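You operate a simulated robot arm through the tools that you are given. There is no shell and no other tool. Be economical: measure what you need, move in short steps, check, and stop when the job is done.

Carry out the task below with a simulated robot arm. There is one attempt and no reset: what you move stays moved.

JOB
Lock off the chain drive and tension the slack strand into the green.
Fine: free its orange lever first and lock it again; the drive stays locked off.

The check looks at the end state, three seconds after you hand in, the way a careful person would. Anything else that was tipped, shoved, dropped, spilled or broken makes it a failure.

ROBOT AND FRAMES
A 6-joint arm with a two-finger parallel gripper on a trunk, on a base that drives. Base frame: it is fixed to the floor where the robot stands at the start and does not move with it; the origin is under the middle of the robot, x ahead of it, y to its left, z up. Lengths are in mm, angles in degrees, forces in N, time in s.
With the tool pointing down near the work surface it reaches from about 180 to 600 mm from the robot's upright axis, wherever it stands. Its first joint turns from -166.0 to 166.0 degrees. Places, roughly: chain conveyor [1400, 200, 300]; large brass knob [400, 900, 300]; left grey clamp knob [700, 1100, 500]; middle grey clamp knob [600, 1000, 500]; red switch of the button box [500, 0, 800]; right grey clamp knob [400, 700, 500]; small brass knob [400, 800, 400]; yellow lock tab [400, -100, 800]. Payload 3.91 kg.
Tool frame: the origin (TCP) lies between the finger pads and is the grasp point; the fingertips stand 30 mm ahead of it; z points along the fingers, y is the line along which they close. The gripper opens to 110 mm. The fingers are 20 mm wide and 10 mm thick; the gripper's body (48 by 112 mm) begins 55 mm behind the TCP.
Orientation is told as [roll, pitch, yaw] about the base's x, y, z axes, in that order, counted from this pose: with the fingers straight down and closing along the base's y, the tool's x points along the base's -x, its y along +y and its z along -z.

CONTROLS
- The arm moves only by the tool apply_moves. Its argument "rows" is one flat list of numbers, 7 for each row, row after row: the shift along the base's x, y, z in mm, then the turn, a rotation vector about the base's x, y, z in degrees, then the finger opening in mm, from 0 to 110. In form: [tx, ty, tz, wx, wy, wz, grip, tx, ty, tz, wx, wy, wz, grip, ...]. A call has 1 to 20 rows; each row is the pose to reach, as a shift and turn from the pose commanded when the call began. Each row takes 0.2 s and may step no farther than 50 mm and 8.6 degrees from the row before; otherwise, or with a gripper value out of range, the whole call is refused. Where a pose cannot be reached the arm comes as near as it can. A force on the tool above 70 N (or 10 N above the force at the start of the call, whichever is more), or a blocked arm, ends the call early, and 0.2 s more pass. Each finger travels about 45 mm/s and halts on what it meets, pressing with about 22 N; the grip force reading is that of the motor and also rises with nothing between the fingers. The clock runs only during rows and for 0.2 s after the last one: add rows that repeat a pose to give the fingers time. The reply holds the time, the measured pose of the TCP, the force on the tool along the base axes, the opening and the grip force, in the units named above and with some noise, with the torque about the TCP (base axes, N m) and any sound that the robot's microphone picked up, and new pictures: "show" is both (left out), scene, wrist or none.
- Cameras (640 x 400 px; columns grow to the right, rows downward): "scene" is now at [9.1, 187.9, 1422.4]; the picture's right is [0.44, -0.90, 0.00], its down [-0.70, -0.34, -0.62] and it looks along [0.56, 0.27, -0.78] (base axes); focal length 294 px, centre (320, 200). "wrist" rides on the gripper at [71, 22, -107] in the tool frame; the picture's right is [-0.29, 0.96, 0.00], its down [-0.76, -0.23, -0.61] and it looks along [-0.58, -0.18, 0.79] (tool axes); focal length 243 px, centre (320, 200). There is no depth. A picture from a camera that has moved, and an enlarged one, comes with that camera's place and axes in the base frame and with its lens.
- raise_lower(by): slides the trunk up (or, below 0, down) by that many mm; the arm and the scene camera ride with it, the base frame stays. It gives what a move gives, with no picture.
- drive_base(legs): drives the robot by 1 to 6 legs, each [ahead, left, turn to the left] in mm, mm and degrees, along the robot's own axes; the way and the turn of a leg run together, so that a leg with both is an arc; at most 1500 mm and 180 degrees a leg. The arm and the cameras ride along, it lands a little off, and it stops where it bumps. It gives what a move gives, and a new picture of the scene camera.
- pan_tilt(pan, tilt): turns the head with the scene camera to pan (to the left, within 86 degrees either way) and tilt (down, from -29 to 69), counted from straight ahead of the robot. It gives what a move gives, and a new picture of the scene camera.
- enlarge(camera, box): a new picture of the part [left, top, right, bottom] of that camera's present view, enlarged. The clock stands still meanwhile.
- hand_in(): hands the job in; it is judged then, once.

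Work in short steps. Places have to be worked out from the pictures, the camera data and where the tool is seen: move nearer, look again, correct. Check each grasp and each placing, and mend what went wrong. You have 120 turns and 260 pictures in all, those below and enlarged ones among them. Open the gripper and draw the arm clear of the work before you hand the job in, unless the task says otherwise; then end with one line.

The tools are called after "Call:" as name(argument=value, ...) on one line, values as JSON. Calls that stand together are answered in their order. apply_moves: Moves the arm, as the interface text tells. Its arguments: {"type":"object","properties":{"rows":{"type":"array","items":{"type":"number"}},"show":{"type":"string","enum":["both","scene","wrist","none"]}},"required":["rows"]} The other tools are called the same way: raise_lower (by) slides the trunk up or down; drive_base (legs) drives the base; pan_tilt (pan, tilt) turns the head that bears the scene camera; enlarge (camera, box) takes an enlarged picture of a part of a camera's view; hand_in () hands the job in.

At the start:

```text
t: 0.0
tcp_pos: [286.3, 275.7, 1104.4]
ee_rot: [0.0, 0.0, 0.0]
force: [0.3, 0.3, 0.2]
moment: [-0.01, 0.0, -0.02]
finger_gap: 110.1
grip_force: 0.1
trunk travel left (down, up): [-400.0, 190.0]
robot x, y, heading: [0.3, 1.5, 0.2]
head pan, tilt: [26.0, 51.5]
```

scene: 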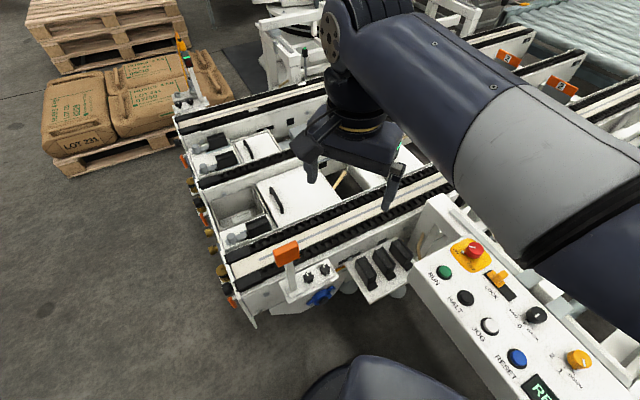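
wrist: 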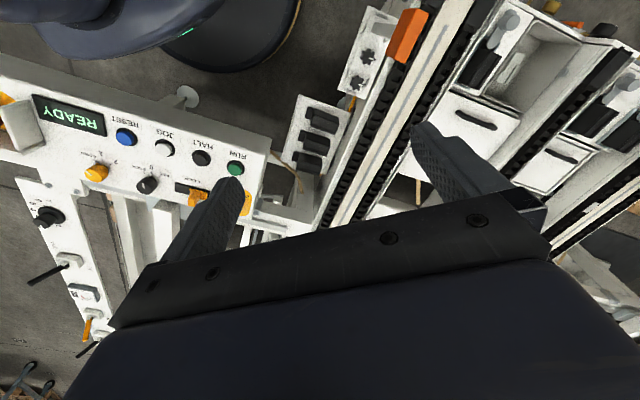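

The scene shows a button box (RUN, HALT, JOG, RESET, orange switch, yellow tab) and a chain conveyor. I'll look at the details first.

Call:
enlarge(camera="scene", box=[400, 220, 640, 400])

Call:
enlarge(camera="scene", box=[160, 80, 420, 340])

Call:
enlarge(camera="wrist", box=[0, 60, 300, 360])

```text
2.22 times, centred on (520, 310) of scene
camera zoom: at [9.1, 187.9, 1422.4], right [0.44, -0.9, 0.0], down [-0.7, -0.34, -0.62], along [0.56, 0.27, -0.78], focal length 652 px, centre (-124, -44)
```

zoom: 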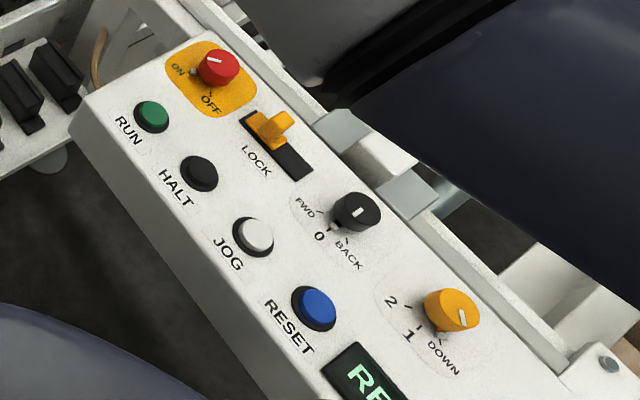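

```text
1.54 times, centred on (290, 210) of scene
camera zoom: at [9.1, 187.9, 1422.4], right [0.44, -0.9, 0.0], down [-0.7, -0.34, -0.62], along [0.56, 0.27, -0.78], focal length 452 px, centre (366, 185)
```

zoom: 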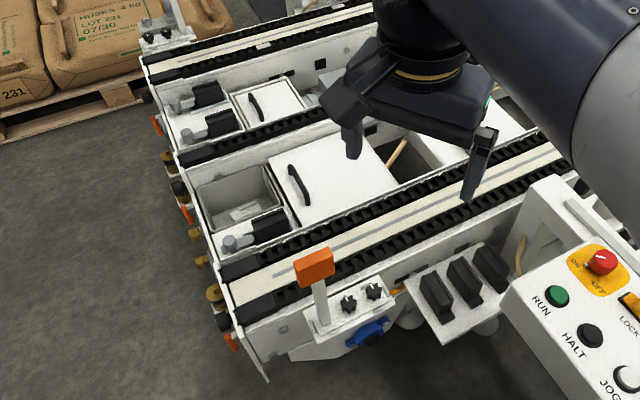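

```text
1.33 times, centred on (150, 210) of wrist
camera zoom: at [214.0, 297.5, 1212.2], right [0.29, 0.96, 0.0], down [0.76, -0.23, 0.61], along [0.58, -0.18, -0.79], focal length 324 px, centre (547, 187)
```

zoom: 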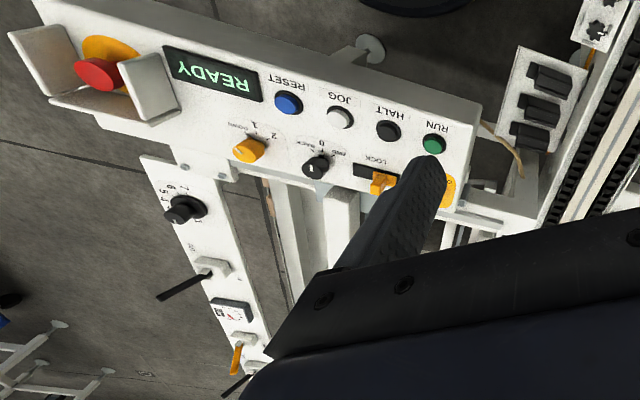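

Lock tab triangulates near (443,-60,780), red switch near (478,0,790). I'll move the wrist camera near to view the switch well.

Call:
apply_moves(rows=[12, -33, -23, 0, 0, 0, 110, 25, -67, -46, 0, 0, 0, 110, 38, -101, -69, 0, 0, 0, 110, 50, -135, -92, 0, 0, 0, 110, 63, -169, -115, 0, 0, 0, 110, 76, -203, -138, 0, 0, 0, 110, 89, -236, -160, 0, 0, 0, 110])

```text
t: 1.6
tcp_pos: [377.1, 39.5, 944.6]
ee_rot: [0.1, 0.0, 0.0]
force: [0.5, -0.8, 0.2]
moment: [-0.02, -0.01, -0.01]
finger_gap: 110.2
grip_force: 0.1
trunk travel left (down, up): [-400.0, 190.0]
robot x, y, heading: [-0.3, 0.4, 0.0]
head pan, tilt: [26.0, 51.5]
camera scene: at [9.0, 187.9, 1422.4], right [0.44, -0.9, 0.0], down [-0.7, -0.34, -0.62], along [0.56, 0.27, -0.78], focal length 294 px, centre (320, 200)
camera wrist: at [303.9, 61.6, 1051.6], right [0.29, 0.96, 0.0], down [0.76, -0.23, 0.61], along [0.58, -0.18, -0.79], focal length 243 px, centre (320, 200)
```

scene: 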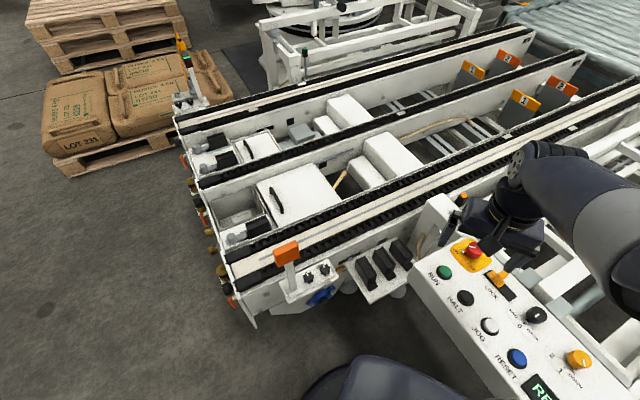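
wrist: 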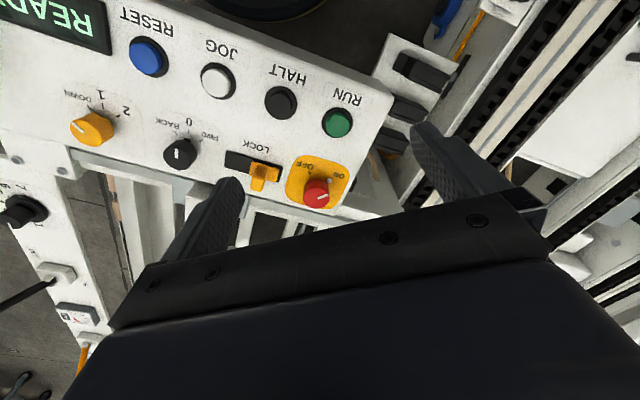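

Call:
enlarge(camera="wrist", box=[200, 60, 400, 230])

Call:
enlarge(camera="scene", box=[410, 210, 600, 370])

```text
2.35 times, centred on (300, 145) of wrist
camera zoom: at [303.9, 61.6, 1051.6], right [0.29, 0.96, 0.0], down [0.76, -0.23, 0.61], along [0.58, -0.18, -0.79], focal length 571 px, centre (367, 329)
```

zoom: 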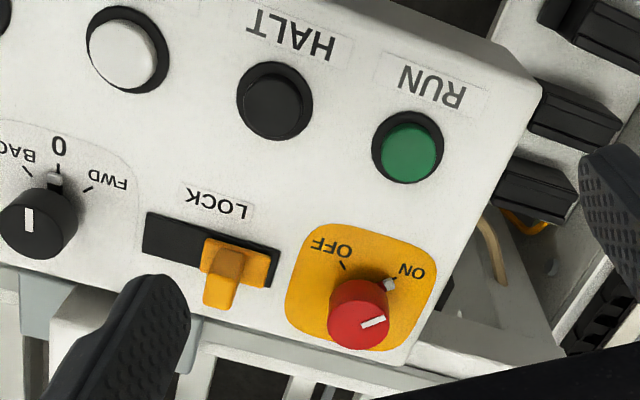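

```text
2.50 times, centred on (505, 290) of scene
camera zoom: at [9.0, 187.9, 1422.4], right [0.44, -0.9, 0.0], down [-0.7, -0.34, -0.62], along [0.56, 0.27, -0.78], focal length 734 px, centre (-142, -25)
```

zoom: 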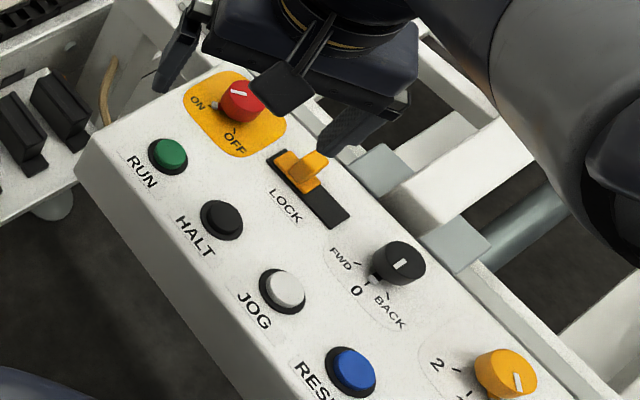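

I need better depth of the knob and panel: shift the wrist camera to look straight down at it.

Call:
apply_moves(rows=[40, 0, 0, 0, 0, 0, 110, 80, 0, 0, 0, 0, 0, 110, 120, 0, 0, 0, 0, 0, 110], show="wrist")

Call:
enlarge(camera="wrist", box=[200, 0, 440, 180])

```text
t: 2.4
tcp_pos: [496.4, 38.3, 944.8]
ee_rot: [0.0, 0.0, 0.0]
force: [0.6, 0.2, 0.1]
moment: [-0.01, 0.02, -0.01]
finger_gap: 109.9
grip_force: 0.1
trunk travel left (down, up): [-400.0, 190.0]
robot x, y, heading: [1.1, 1.5, -0.1]
head pan, tilt: [26.0, 51.5]
camera wrist: at [424.0, 61.7, 1051.6], right [0.29, 0.96, 0.0], down [0.76, -0.23, 0.61], along [0.58, -0.18, -0.79], focal length 243 px, centre (320, 200)
```

wrist: 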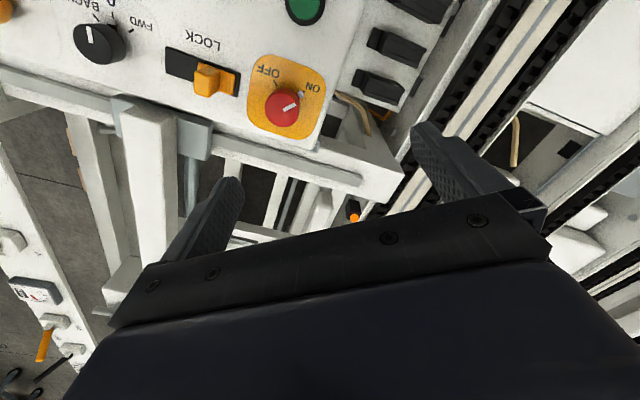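

```text
2.22 times, centred on (320, 90) of wrist
camera zoom: at [424.0, 61.7, 1051.6], right [0.29, 0.96, 0.0], down [0.76, -0.23, 0.61], along [0.58, -0.18, -0.79], focal length 539 px, centre (320, 444)
```

zoom: 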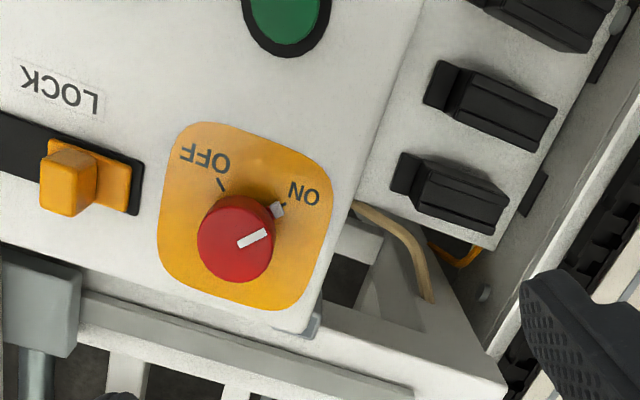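

Triangulating both views: knob top centre ≈ (488,-1,792), panel z≈762, knob Ø≈36 mm, ON points ≈ +y and OFF is ≈90° counter-clockwise. Tab handle ≈ (443,-65,790). I position above the knob with fingers closing along x (yaw -80), so I can turn it +90.

Call:
apply_moves(rows=[-1, -5, 0, 0, 0, -8, 110, -2, -10, 0, 0, 0, -16, 105, -3, -15, 0, 0, 0, -24, 100, -4, -20, 0, 0, 0, -32, 95, -5, -25, 0, 0, 0, -40, 90, -6, -30, 0, 0, 0, -48, 85, -7, -35, 0, 0, 0, -56, 80, -8, -39, 0, 0, 0, -64, 75, -8, -39, 0, 0, 0, -72, 70, -8, -39, 0, 0, 0, -80, 70, -8, -39, -45, 0, 0, -80, 70])

```text
t: 4.8
tcp_pos: [488.1, 0.2, 898.8]
ee_rot: [0.1, 0.0, -80.1]
force: [-0.3, -0.4, -0.7]
moment: [-0.01, -0.02, -0.01]
finger_gap: 70.0
grip_force: 0.1
trunk travel left (down, up): [-400.0, 190.0]
robot x, y, heading: [-1.7, -0.1, 0.2]
head pan, tilt: [26.0, 51.5]
camera scene: at [8.8, 187.8, 1422.4], right [0.44, -0.9, 0.0], down [-0.7, -0.34, -0.62], along [0.56, 0.27, -0.78], focal length 294 px, centre (320, 200)
camera wrist: at [494.7, 74.4, 1007.0], right [0.99, -0.12, 0.0], down [-0.1, -0.79, 0.61], along [-0.07, -0.6, -0.79], focal length 243 px, centre (320, 200)
```

scene: 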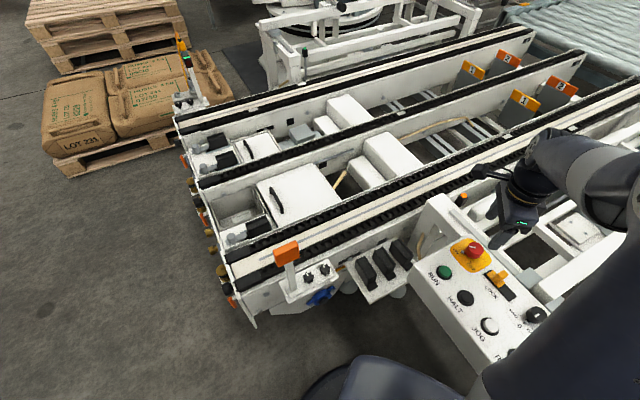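
wrist: 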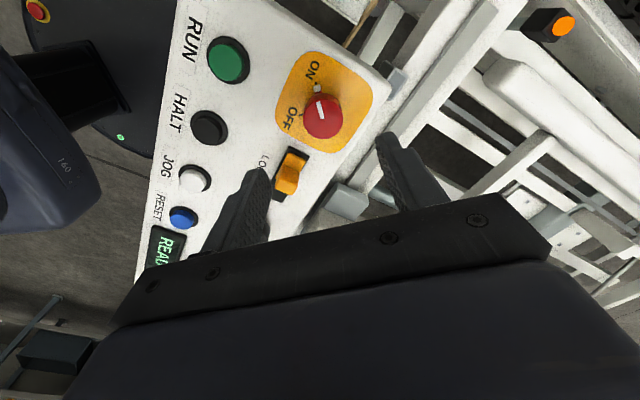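

View confirms knob at (488,-3,792). Descend to TCP z≈804 around it and close.

Call:
apply_moves(rows=[0, -3, -40, 0, 0, 0, 70, 0, -3, -75, 0, 0, 0, 70, 0, -3, -95, 0, 0, 0, 70, 0, -3, -95, 0, 0, 0, 55, 0, -3, -95, 0, 0, 0, 30, 0, -3, -95, 0, 0, 0, 30, 0, -3, -95, 0, 0, 0, 30])

```text
t: 6.4
tcp_pos: [490.0, -2.9, 805.4]
ee_rot: [0.2, 0.1, -80.0]
force: [19.5, 4.2, -4.8]
moment: [0.03, -0.38, -0.08]
finger_gap: 35.4
grip_force: 44.9
trunk travel left (down, up): [-400.0, 190.0]
robot x, y, heading: [0.3, 0.8, 0.0]
head pan, tilt: [26.0, 51.5]
camera scene: at [11.3, 188.2, 1422.3], right [0.44, -0.9, 0.0], down [-0.7, -0.34, -0.62], along [0.56, 0.27, -0.78], focal length 294 px, centre (320, 200)
camera wrist: at [497.5, 71.6, 912.7], right [0.99, -0.12, 0.0], down [-0.1, -0.79, 0.61], along [-0.07, -0.6, -0.79], focal length 243 px, centre (320, 200)
```

scene: 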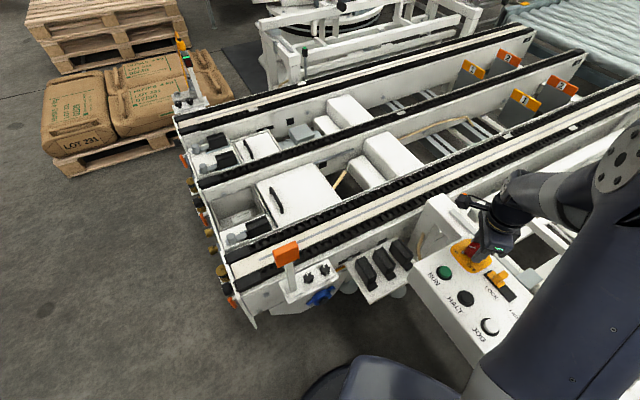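
wrist: 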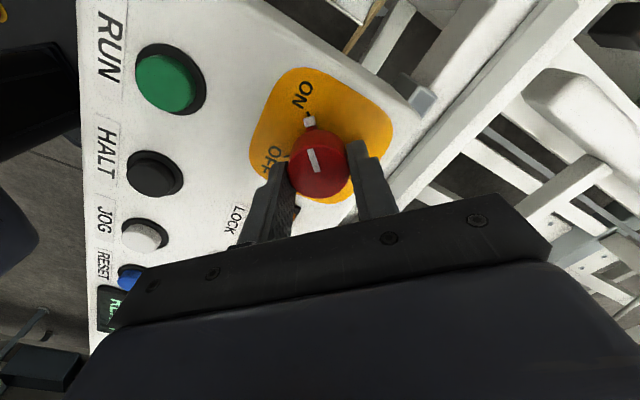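

Gripped (35 mm) with a bit of lateral load; relieve by +4 x and turn counter-clockwise 48° first.

Call:
apply_moves(rows=[4, 0, 0, 0, 0, 0, 30, 4, 0, 0, 0, 0, 8, 30, 4, 0, 0, 0, 0, 16, 30, 4, 0, 0, 0, 0, 24, 30, 4, 0, 0, 0, 0, 32, 30, 4, 0, 0, 0, 0, 40, 30, 4, 0, 0, 0, 0, 48, 30], show="wrist")

```text
t: 8.0
tcp_pos: [493.3, -1.5, 805.7]
ee_rot: [0.0, -0.1, -31.8]
force: [8.5, 9.7, 12.0]
moment: [0.58, 0.96, -0.04]
finger_gap: 35.3
grip_force: 44.7
trunk travel left (down, up): [-400.0, 190.0]
robot x, y, heading: [0.2, -0.4, 0.2]
head pan, tilt: [26.0, 51.5]
camera wrist: at [441.7, 54.9, 912.6], right [0.75, 0.66, 0.0], down [0.52, -0.6, 0.61], along [0.4, -0.46, -0.79], focal length 243 px, centre (320, 200)
```

wrist: 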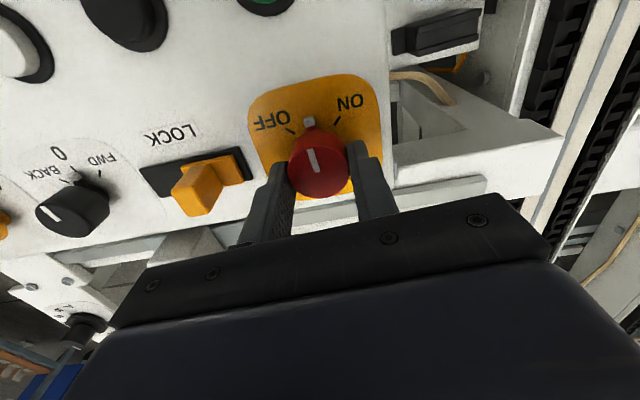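

The nub is midway between ON and OFF; continue another ~44°.

Call:
apply_moves(rows=[0, 0, 0, 0, 0, 8, 30, 0, 0, 0, 0, 0, 16, 30, 0, 0, 0, 0, 0, 24, 30, 0, 0, 0, 0, 0, 32, 30, 0, 0, 0, 0, 0, 38, 30, 0, 0, 0, 0, 0, 44, 30], show="wrist")

```text
t: 9.4
tcp_pos: [491.3, 1.3, 805.2]
ee_rot: [0.1, 0.1, 11.9]
force: [9.3, 32.6, 15.0]
moment: [0.4, -0.32, -0.71]
finger_gap: 35.7
grip_force: 45.1
trunk travel left (down, up): [-400.0, 190.0]
robot x, y, heading: [-0.2, 2.8, 0.1]
head pan, tilt: [26.0, 51.5]
camera wrist: at [415.9, 6.9, 912.1], right [0.08, 1.0, 0.0], down [0.79, -0.07, 0.61], along [0.61, -0.05, -0.79], focal length 243 px, centre (320, 200)
```

wrist: 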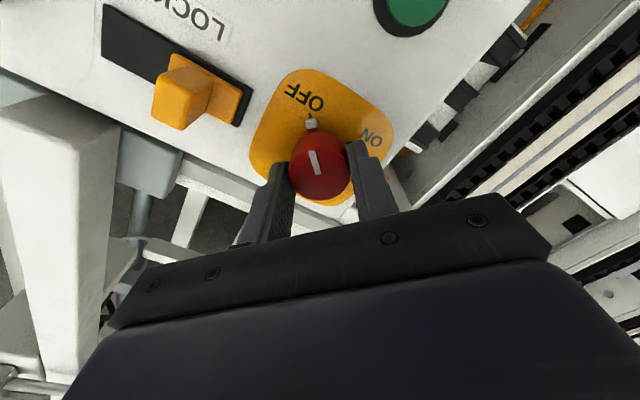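

Nub points at OFF and a torque indicates the stop. Release and rise.

Call:
apply_moves(rows=[0, 2, 0, 0, 0, 0, 50, 0, 2, 0, 0, 0, 0, 70, 0, 2, 0, 0, 0, 0, 70, 0, 2, 45, 0, 0, 0, 70, 0, 2, 90, 0, 0, 0, 70, -45, -20, 110, 0, 0, 0, 70])

Call:
enlarge(camera="wrist", box=[150, 20, 430, 220])

```text
refused: row 6 steps farther than a row can; nothing moved
```

```text
2.00 times, centred on (290, 120) of wrist
camera zoom: at [415.9, 6.9, 912.1], right [0.08, 1.0, 0.0], down [0.79, -0.07, 0.61], along [0.61, -0.05, -0.79], focal length 485 px, centre (380, 360)
```

zoom: 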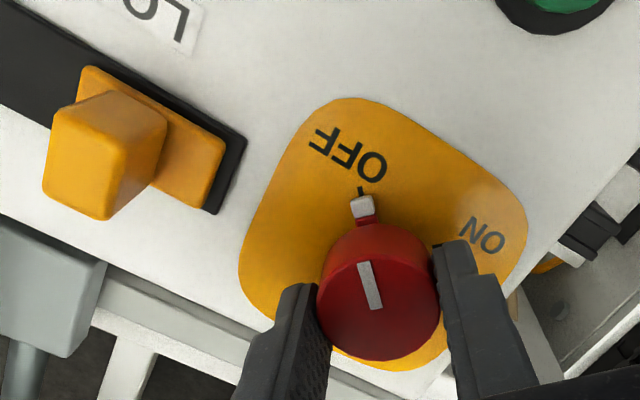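

Same again, with smaller steps.

Call:
apply_moves(rows=[0, 2, 0, 0, 0, 0, 50, 0, 2, 0, 0, 0, 0, 70, 0, 2, 0, 0, 0, 0, 70, 0, 2, 45, 0, 0, 0, 70, 0, 2, 90, 0, 0, 0, 70, -25, -10, 120, 0, 0, 0, 70])

Call:
enlarge(camera="wrist", box=[150, 20, 430, 220])

```text
t: 10.8
tcp_pos: [468.0, -12.4, 923.7]
ee_rot: [0.0, 0.1, 12.1]
force: [0.6, 0.5, -0.5]
moment: [-0.03, 0.04, 0.0]
finger_gap: 70.0
grip_force: 0.0
trunk travel left (down, up): [-400.0, 190.0]
robot x, y, heading: [2.8, -0.4, 0.1]
head pan, tilt: [26.0, 51.5]
camera scene: at [9.4, 188.0, 1422.3], right [0.44, -0.9, 0.0], down [-0.7, -0.34, -0.62], along [0.56, 0.27, -0.78], focal length 294 px, centre (320, 200)
camera wrist: at [391.1, -5.2, 1032.1], right [0.08, 1.0, 0.0], down [0.79, -0.07, 0.61], along [0.6, -0.05, -0.79], focal length 243 px, centre (320, 200)
```

scene: 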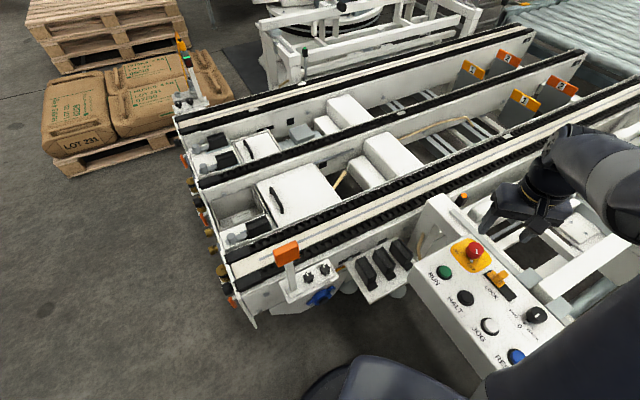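
wrist: 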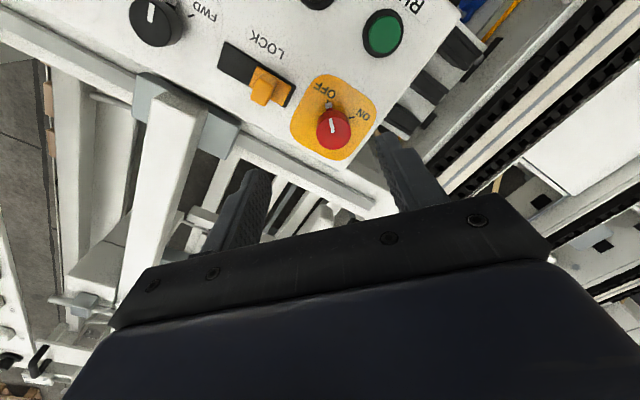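

```text
2.00 times, centred on (290, 120) of wrist
camera zoom: at [391.1, -5.2, 1032.1], right [0.08, 1.0, 0.0], down [0.79, -0.07, 0.61], along [0.6, -0.05, -0.79], focal length 485 px, centre (380, 360)
```

zoom: 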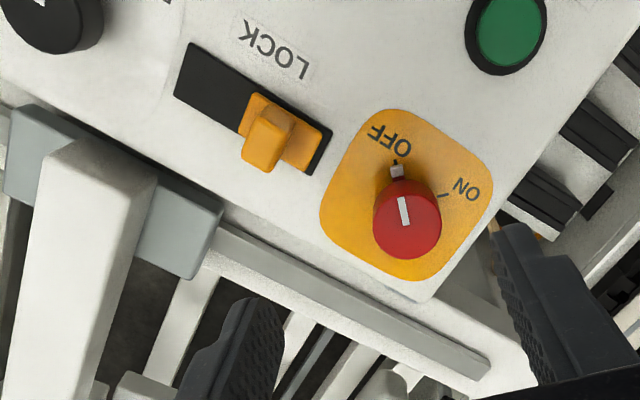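

Switch is at OFF. Tab handle again at ≈(446,-64,790); I go over it with the fingers closing along the slot (yaw ≈ -32.5).

Call:
apply_moves(rows=[-5, -11, 0, 0, 0, -8, 65, -10, -22, 0, 0, 0, -16, 60, -15, -33, 0, 0, 0, -24, 60, -19, -44, 0, 0, 0, -32, 60, -22, -52, 0, 0, 0, -40, 60, -22, -52, -30, 0, 0, -44.5, 60, -22, -52, -60, 0, 0, -44.5, 60], show="wrist")

```text
t: 12.4
tcp_pos: [443.8, -65.3, 864.4]
ee_rot: [0.0, 0.0, -32.6]
force: [0.4, -0.5, 0.3]
moment: [-0.04, 0.01, 0.0]
finger_gap: 60.1
grip_force: 0.1
trunk travel left (down, up): [-400.0, 190.0]
robot x, y, heading: [1.7, 1.8, -0.3]
head pan, tilt: [26.0, 51.5]
camera wrist: at [394.1, -8.4, 971.9], right [0.76, 0.65, 0.0], down [0.52, -0.6, 0.61], along [0.4, -0.46, -0.79], focal length 243 px, centre (320, 200)
```

wrist: 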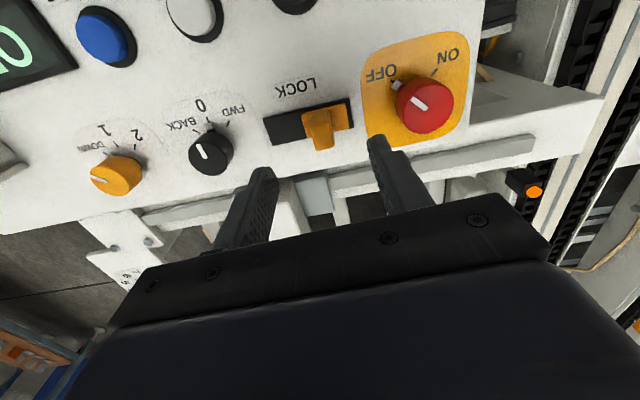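

Aligned to within a few mm. Descend, correct by (+4,-2), close.

Call:
apply_moves(rows=[4, -2, -30, 0, 0, 0, 60, 4, -2, -60, 0, 0, 0, 60, 4, -2, -61, 0, 0, 0, 40, 4, -2, -61, 0, 0, 0, 20, 4, -2, -61, 0, 0, 0, 10, 4, -2, -61, 0, 0, 0, 10, 4, -2, -61, 0, 0, 0, 10], show="wrist")

```text
t: 14.0
tcp_pos: [448.6, -66.4, 802.8]
ee_rot: [0.0, 0.0, -32.5]
force: [-0.7, 1.9, -3.8]
moment: [-0.16, -0.26, -0.73]
finger_gap: 16.4
grip_force: 45.0
trunk travel left (down, up): [-400.0, 190.0]
robot x, y, heading: [-4.0, -4.0, -0.0]
head pan, tilt: [26.0, 51.5]
camera wrist: at [398.9, -10.1, 910.8], right [0.76, 0.65, 0.0], down [0.52, -0.6, 0.61], along [0.4, -0.46, -0.79], focal length 243 px, centre (320, 200)
```

wrist: 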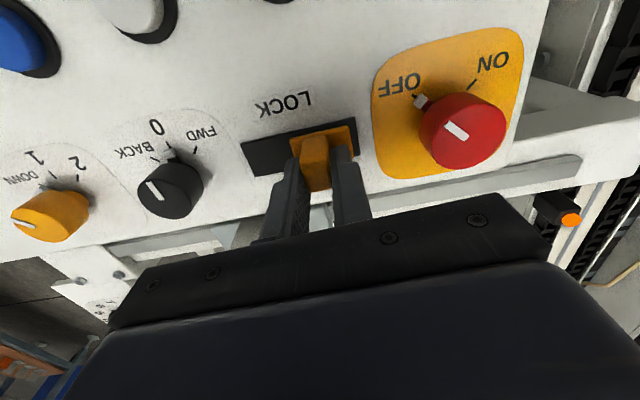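

Gripped the tab (16 mm). Drag it along the slot away from the switch, in small steps.

Call:
apply_moves(rows=[-3, -4, 0, 0, 0, 0, 10, -6, -8, 0, 0, 0, 0, 10, -9, -13, 0, 0, 0, 0, 10, -12, -18, 0, 0, 0, 0, 10, -15, -23, 0, 0, 0, 0, 10, -18, -28, 0, 0, 0, 0, 10], show="wrist")

```text
t: 15.4
tcp_pos: [433.4, -90.4, 803.3]
ee_rot: [0.1, 0.1, -32.4]
force: [8.1, 32.7, -1.1]
moment: [0.88, 0.48, -0.76]
finger_gap: 16.0
grip_force: 44.9
trunk travel left (down, up): [-400.0, 190.0]
robot x, y, heading: [-1.2, -1.9, 0.2]
head pan, tilt: [26.0, 51.5]
camera wrist: at [382.0, -33.5, 910.9], right [0.76, 0.65, 0.0], down [0.52, -0.6, 0.61], along [0.4, -0.46, -0.79], focal length 243 px, centre (320, 200)
```

wrist: 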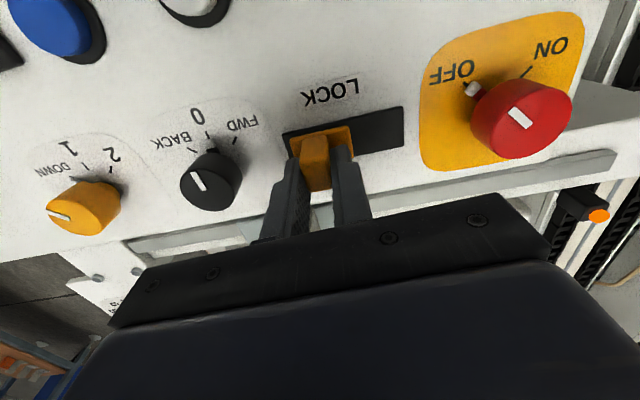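

The tab is at the slot's far end; I push a few mm more to confirm the stop.

Call:
apply_moves(rows=[-2, -3, 0, 0, 0, 0, 10, -3, -5, 0, 0, 0, 0, 10], show="wrist")

Call:
enlarge(camera="wrist", box=[240, 40, 480, 200])

```text
t: 16.0
tcp_pos: [430.9, -92.1, 803.2]
ee_rot: [0.1, 0.0, -32.6]
force: [21.4, 66.6, -5.4]
moment: [0.61, -0.27, -0.72]
finger_gap: 16.1
grip_force: 45.4
trunk travel left (down, up): [-400.0, 190.0]
robot x, y, heading: [-2.3, -0.8, 0.0]
head pan, tilt: [26.0, 51.5]
camera wrist: at [380.8, -35.0, 910.8], right [0.76, 0.65, 0.0], down [0.52, -0.6, 0.61], along [0.4, -0.46, -0.79], focal length 243 px, centre (320, 200)
```

wrist: 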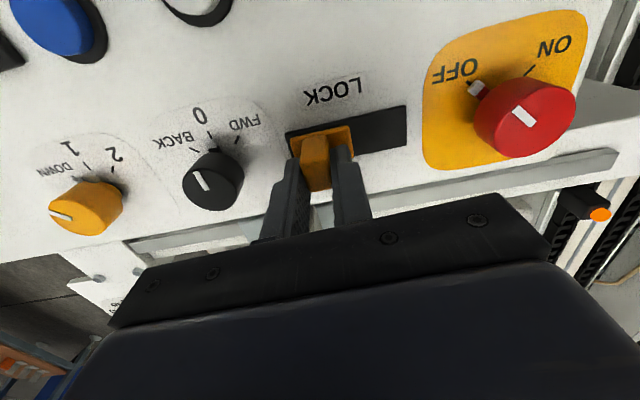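

```text
2.50 times, centred on (360, 120) of wrist
camera zoom: at [380.8, -35.0, 910.8], right [0.76, 0.65, 0.0], down [0.52, -0.6, 0.61], along [0.4, -0.46, -0.79], focal length 606 px, centre (220, 400)
```

zoom: 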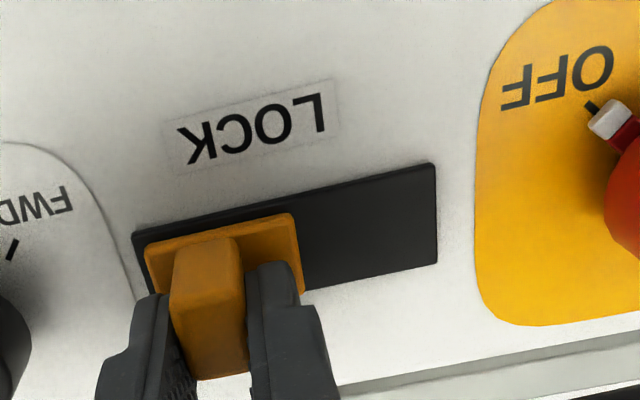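

Hard stop reached. Release, rise, and look at the display.

Call:
apply_moves(rows=[3, 5, 0, 0, 0, 0, 25, 3, 5, 0, 0, 0, 0, 45, 3, 5, 0, 0, 0, 0, 60, 3, 5, 45, 0, 0, 0, 60, 3, 5, 90, 0, 0, 0, 60, -20, -10, 130, 0, 0, 0, 60])

Call:
pan_tilt(pan=0, tilt=60)

```text
t: 17.4
tcp_pos: [408.1, -110.0, 935.2]
ee_rot: [0.0, -0.1, -32.6]
force: [-0.9, -0.2, 0.1]
moment: [-0.01, 0.02, 0.04]
finger_gap: 60.0
grip_force: 0.1
trunk travel left (down, up): [-400.0, 190.0]
robot x, y, heading: [0.2, -4.0, 0.4]
head pan, tilt: [26.0, 51.5]
camera scene: at [9.4, 188.0, 1422.3], right [0.44, -0.9, 0.0], down [-0.7, -0.34, -0.62], along [0.56, 0.27, -0.78], focal length 294 px, centre (320, 200)
camera wrist: at [357.1, -52.7, 1041.3], right [0.76, 0.65, 0.0], down [0.52, -0.6, 0.61], along [0.4, -0.46, -0.79], focal length 243 px, centre (320, 200)
```

scene: 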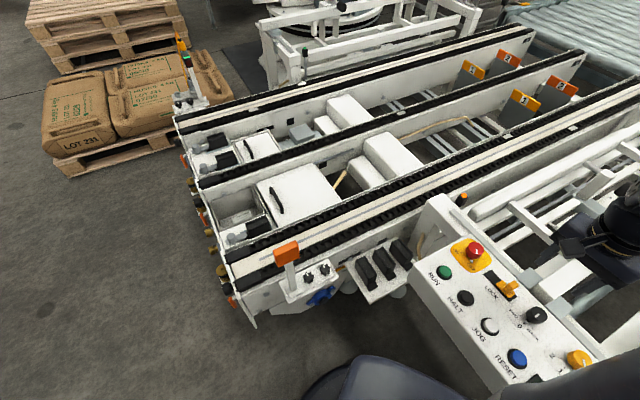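
wrist: 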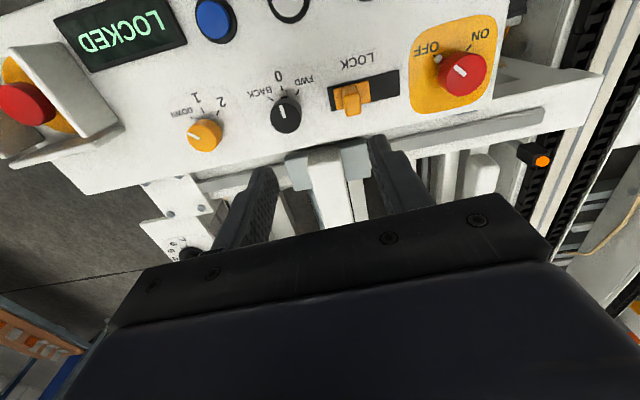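

```text
t: 18.3
tcp_pos: [408.5, -109.7, 932.5]
ee_rot: [0.0, 0.0, -32.4]
force: [1.1, 0.4, -0.5]
moment: [0.02, -0.01, 0.03]
finger_gap: 59.8
grip_force: 0.1
trunk travel left (down, up): [-400.0, 190.0]
robot x, y, heading: [0.2, -2.4, -0.1]
head pan, tilt: [0.0, 60.0]
camera scene: at [7.8, 154.7, 1411.8], right [0.0, -1.0, 0.0], down [-0.87, 0.0, -0.5], along [0.5, 0.0, -0.87], focal length 294 px, centre (320, 200)
```

scene: 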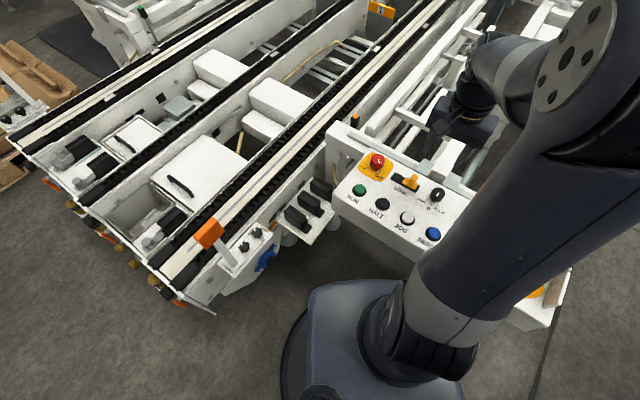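

Display reads LOCKED. Now tuck the arm up and look left toward the strand ends and the floor.

Call:
apply_moves(rows=[-10, 15, 40, 0, 0, 6, 60, -20, 30, 80, 0, 0, 12, 60, -30, 45, 120, 0, 0, 18, 60, -45, 60, 150, 0, 0, 24, 60, -60, 80, 180, 0, 0, 32, 60, -75, 105, 200, 0, 0, 32, 60, -90, 130, 210, 0, 0, 32, 60], show="none")

Call:
pan_tilt(pan=70, tilt=45)

```text
t: 19.9
tcp_pos: [316.1, 20.3, 1144.0]
ee_rot: [0.0, 0.0, -0.4]
force: [0.3, 0.1, -0.8]
moment: [-0.05, -0.01, -0.01]
finger_gap: 59.9
grip_force: 0.1
trunk travel left (down, up): [-400.0, 190.0]
robot x, y, heading: [-0.8, -0.2, 0.1]
head pan, tilt: [0.0, 60.0]
```

```text
t: 21.3
tcp_pos: [317.6, 20.4, 1143.5]
ee_rot: [0.0, 0.0, -0.5]
force: [1.1, 0.4, 0.1]
moment: [-0.02, 0.0, 0.01]
finger_gap: 60.0
grip_force: 0.0
trunk travel left (down, up): [-400.0, 190.0]
robot x, y, heading: [1.5, -2.6, -0.1]
head pan, tilt: [70.0, 45.0]
camera scene: at [-31.0, 231.0, 1431.2], right [0.94, -0.34, 0.0], down [-0.24, -0.66, -0.71], along [0.24, 0.66, -0.71], focal length 294 px, centre (320, 200)
```

scene: 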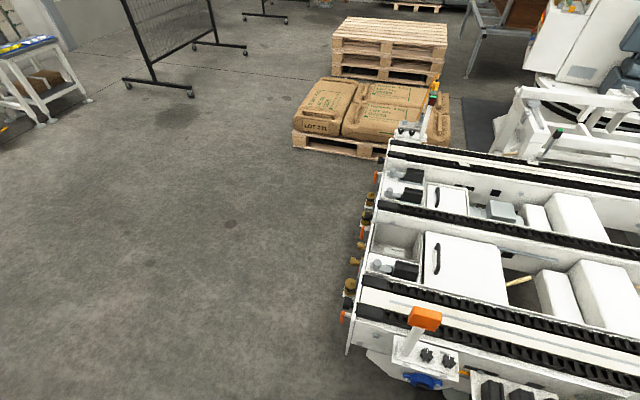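

Open floor to the left. Drive back, then left, then turn to face the strand ends.

Call:
drive_base(legs=[[-350, 0, 0], [0, 1050, 0], [0, 0, -32]])

Call:
pan_tilt(pan=0, tilt=45)

```text
t: 30.1
tcp_pos: [-75.9, 890.6, 1143.8]
ee_rot: [0.0, 0.0, -32.1]
force: [-1.3, -0.5, -0.1]
moment: [0.01, -0.03, -0.01]
finger_gap: 60.1
grip_force: 0.1
trunk travel left (down, up): [-400.0, 190.0]
robot x, y, heading: [-354.2, 1037.5, -31.5]
head pan, tilt: [70.0, 45.0]
camera scene: at [-262.8, 1254.4, 1431.2], right [0.62, -0.78, 0.0], down [-0.55, -0.44, -0.71], along [0.55, 0.44, -0.71], focal length 294 px, centre (320, 200)
```

scene: 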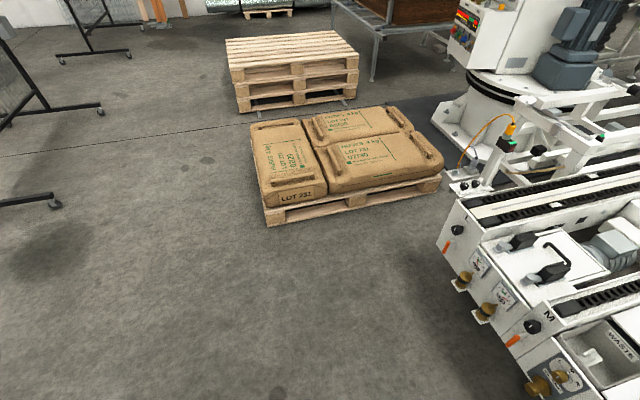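

```text
t: 31.5
tcp_pos: [-75.6, 891.6, 1144.1]
ee_rot: [-0.1, 0.0, -32.0]
force: [-0.3, -0.2, 0.1]
moment: [0.02, 0.02, 0.0]
finger_gap: 59.9
grip_force: 0.0
trunk travel left (down, up): [-400.0, 190.0]
robot x, y, heading: [-355.7, 1042.5, -31.6]
head pan, tilt: [0.0, 45.0]
camera scene: at [-257.2, 1161.3, 1431.2], right [-0.52, -0.85, 0.0], down [-0.6, 0.37, -0.71], along [0.6, -0.37, -0.71], focal length 294 px, centre (320, 200)
```

scene: 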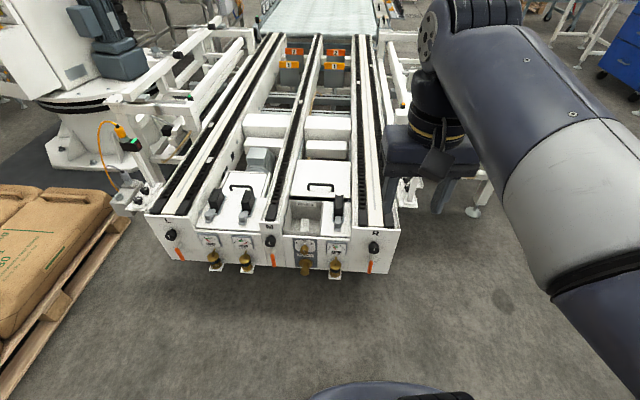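

Call:
enlarge(camera="scene", box=[140, 150, 420, 290])

Call:
enlarge(camera="scene", box=[185, 210, 285, 280])

Call:
enlarge(camera="scene", box=[290, 210, 390, 280])

```text
2.29 times, centred on (280, 220) of scene
camera zoom: at [-257.2, 1161.3, 1431.2], right [-0.52, -0.85, 0.0], down [-0.6, 0.37, -0.71], along [0.6, -0.37, -0.71], focal length 671 px, centre (411, 154)
```

zoom: 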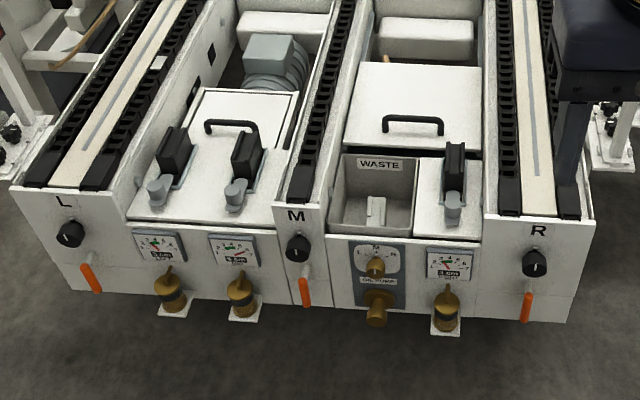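

```text
5.71 times, centred on (235, 245) of scene
camera zoom: at [-257.2, 1161.3, 1431.2], right [-0.52, -0.85, 0.0], down [-0.6, 0.37, -0.71], along [0.6, -0.37, -0.71], focal length 1678 px, centre (806, -57)
```

zoom: 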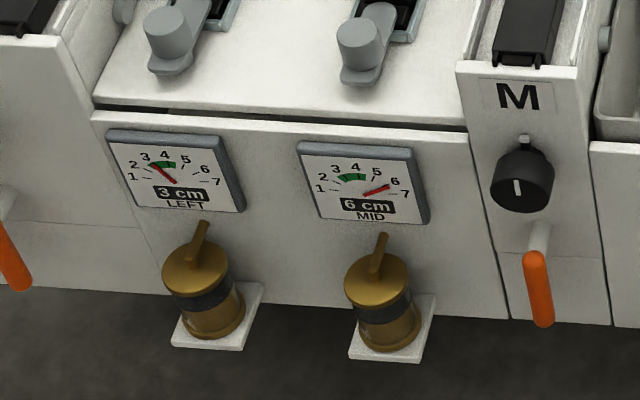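

```text
5.71 times, centred on (340, 245) of scene
camera zoom: at [-257.2, 1161.3, 1431.2], right [-0.52, -0.85, 0.0], down [-0.6, 0.37, -0.71], along [0.6, -0.37, -0.71], focal length 1678 px, centre (206, -57)
```

zoom: 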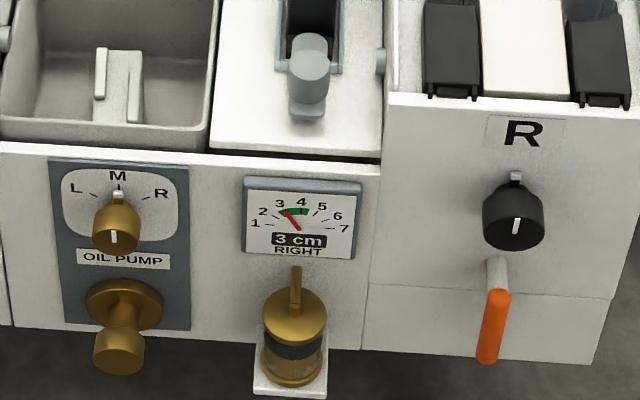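

MID gauge reads 6 cm (outside the green 3–4); LEFT and RIGHT are in green. So I work on the M station: black knob M plus orange lever M below. M knob estimated near (490,917,400): I drive to be squarely in front and lower the trunk.

Call:
drive_base(legs=[[150, 335, 0]])

Call:
raise_lower(by=-330)

Call:
pan_tilt(pan=0, tilt=50)

Call:
enlarge(camera="scene", box=[240, 100, 480, 250])

```text
t: 33.9
tcp_pos: [226.9, 1094.4, 1143.2]
ee_rot: [0.0, 0.0, -32.1]
force: [0.3, 0.1, -0.2]
moment: [-0.01, 0.0, 0.02]
finger_gap: 60.1
grip_force: 0.0
trunk travel left (down, up): [-400.0, 190.0]
robot x, y, heading: [-51.2, 1242.3, -31.5]
head pan, tilt: [0.0, 45.0]
camera scene: at [45.6, 1364.7, 1431.3], right [-0.52, -0.85, 0.0], down [-0.6, 0.37, -0.71], along [0.6, -0.37, -0.71], focal length 294 px, centre (320, 200)
```

scene: 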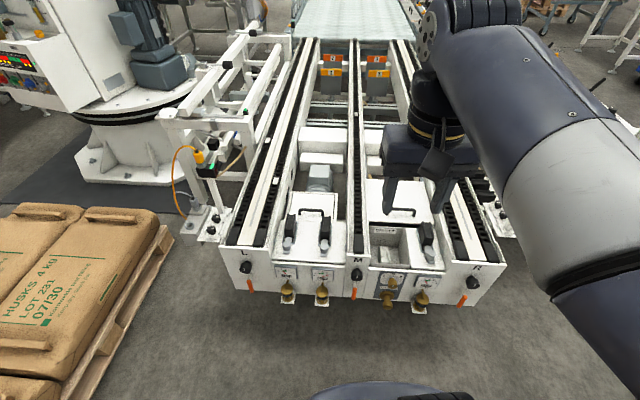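

```text
t: 37.1
tcp_pos: [226.7, 1093.8, 813.0]
ee_rot: [0.0, 0.0, -32.0]
force: [0.0, -0.2, -0.9]
moment: [0.01, 0.04, 0.0]
finger_gap: 60.3
grip_force: 0.0
trunk travel left (down, up): [-70.0, 520.0]
robot x, y, heading: [-54.4, 1246.7, -31.7]
head pan, tilt: [0.0, 45.0]
```

```text
t: 37.8
tcp_pos: [227.6, 1094.9, 813.0]
ee_rot: [0.0, 0.0, -32.0]
force: [-0.1, -0.1, 0.2]
moment: [0.02, 0.03, 0.03]
finger_gap: 59.9
grip_force: 0.1
trunk travel left (down, up): [-70.0, 520.0]
robot x, y, heading: [-50.1, 1244.3, -31.6]
head pan, tilt: [0.0, 50.0]
camera scene: at [42.1, 1367.1, 1094.4], right [-0.52, -0.85, 0.0], down [-0.65, 0.4, -0.64], along [0.55, -0.34, -0.77], focal length 294 px, centre (320, 200)
```

scene: 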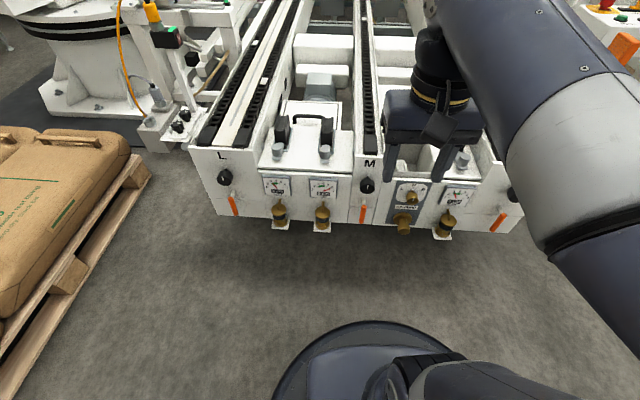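

```text
2.67 times, centred on (360, 175) of scene
camera zoom: at [42.1, 1367.1, 1094.4], right [-0.52, -0.85, 0.0], down [-0.65, 0.4, -0.64], along [0.55, -0.34, -0.77], focal length 783 px, centre (213, 267)
```

zoom: 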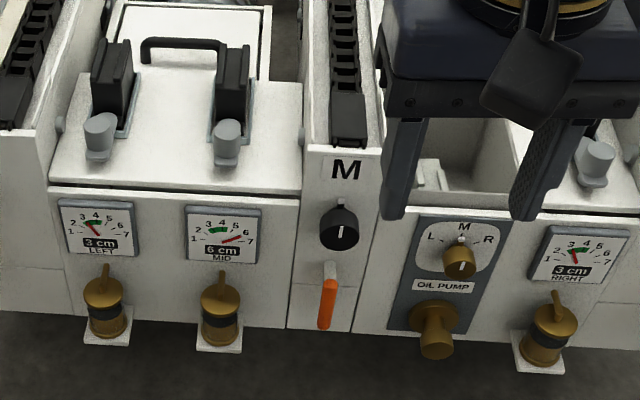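

M knob triangulates to (490,919,417), lever from z≈335 down to ≈270. I tilt the tool toward horizontal facing the end plate, in two halves.

Call:
apply_moves(rows=[10, -7, -30, -4.3, -6.9, 0, 60, 20, -14, -60, -8.6, -13.8, 0, 60, 30, -21, -90, -12.9, -20.7, 0, 60, 40, -28, -120, -17.2, -27.6, 0, 60, 50, -35, -155, -21.5, -34.5, 0, 60, 60, -42, -190, -25.8, -41.4, 0, 60])

```text
t: 39.2
tcp_pos: [284.3, 1051.5, 630.5]
ee_rot: [-0.6, -47.7, -32.2]
force: [0.3, 0.4, -0.1]
moment: [0.02, 0.01, -0.01]
finger_gap: 59.6
grip_force: 0.1
out of reach, approached as far as the arm can: row 6
trunk travel left (down, up): [-70.0, 520.0]
robot x, y, heading: [-56.4, 1241.4, -31.6]
head pan, tilt: [0.0, 50.0]
camera scene: at [41.9, 1367.1, 1094.6], right [-0.52, -0.85, 0.0], down [-0.65, 0.4, -0.64], along [0.55, -0.34, -0.77], focal length 294 px, centre (320, 200)
camera wrist: at [186.4, 1138.9, 649.8], right [0.68, 0.7, 0.21], down [-0.07, -0.22, 0.97], along [0.73, -0.68, -0.1], focal length 243 px, centre (320, 200)
```

scene: 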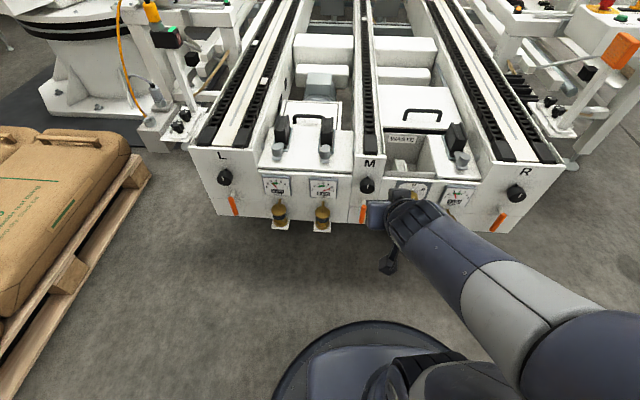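
wrist: 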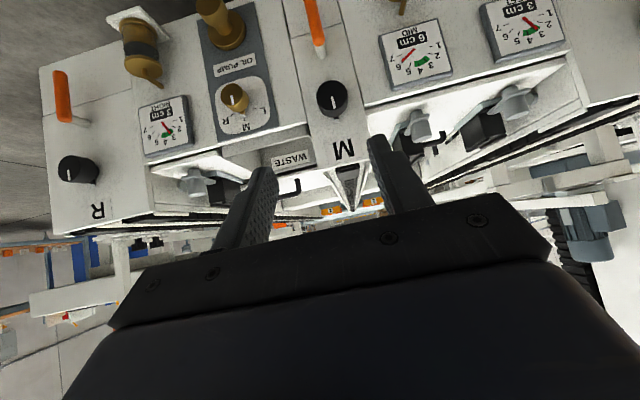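

Too close in for that tilt; move forward and continue tilting.

Call:
apply_moves(rows=[25, -16, 0, 0, 0, 0, 60, 45, -28, -10, 0, 0, 0, 60, 60, -38, -30, -4.3, -6.9, 0, 60, 70, -44, -60, -8.6, -13.8, 0, 60, 75, -48, -90, -12.9, -20.7, 0, 60, 80, -51, -120, -17.2, -27.6, 0, 60, 80, -51, -155, -21.8, -34.8, 0, 60])

```text
t: 40.8
tcp_pos: [363.3, 1000.8, 477.0]
ee_rot: [1.2, -90.0, -33.2]
force: [-0.9, 0.6, 0.8]
moment: [0.02, 0.0, 0.03]
finger_gap: 59.9
grip_force: 0.0
out of reach, approached as far as the arm can: row 3, 4
trunk travel left (down, up): [-70.0, 520.0]
robot x, y, heading: [-53.8, 1241.1, -31.7]
head pan, tilt: [0.0, 50.0]
camera scene: at [41.7, 1367.2, 1094.5], right [-0.52, -0.85, 0.0], down [-0.65, 0.4, -0.64], along [0.55, -0.34, -0.77], focal length 294 px, centre (320, 200)
camera wrist: at [283.1, 1076.5, 405.5], right [0.51, 0.81, 0.29], down [-0.64, 0.13, 0.76], along [0.58, -0.57, 0.58], focal length 243 px, centre (320, 200)
```

scene: 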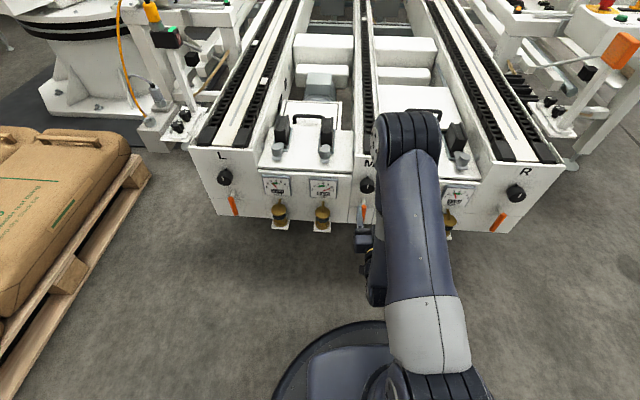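
wrist: 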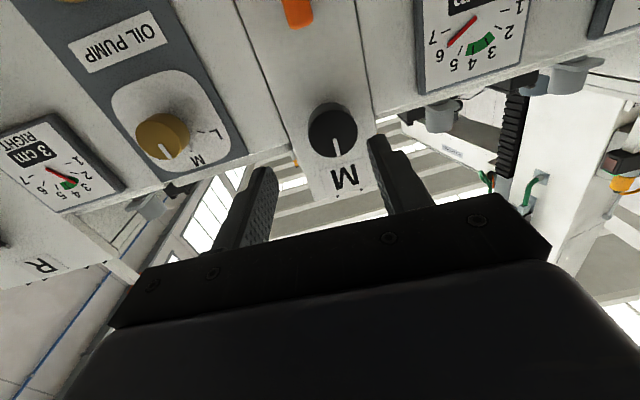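

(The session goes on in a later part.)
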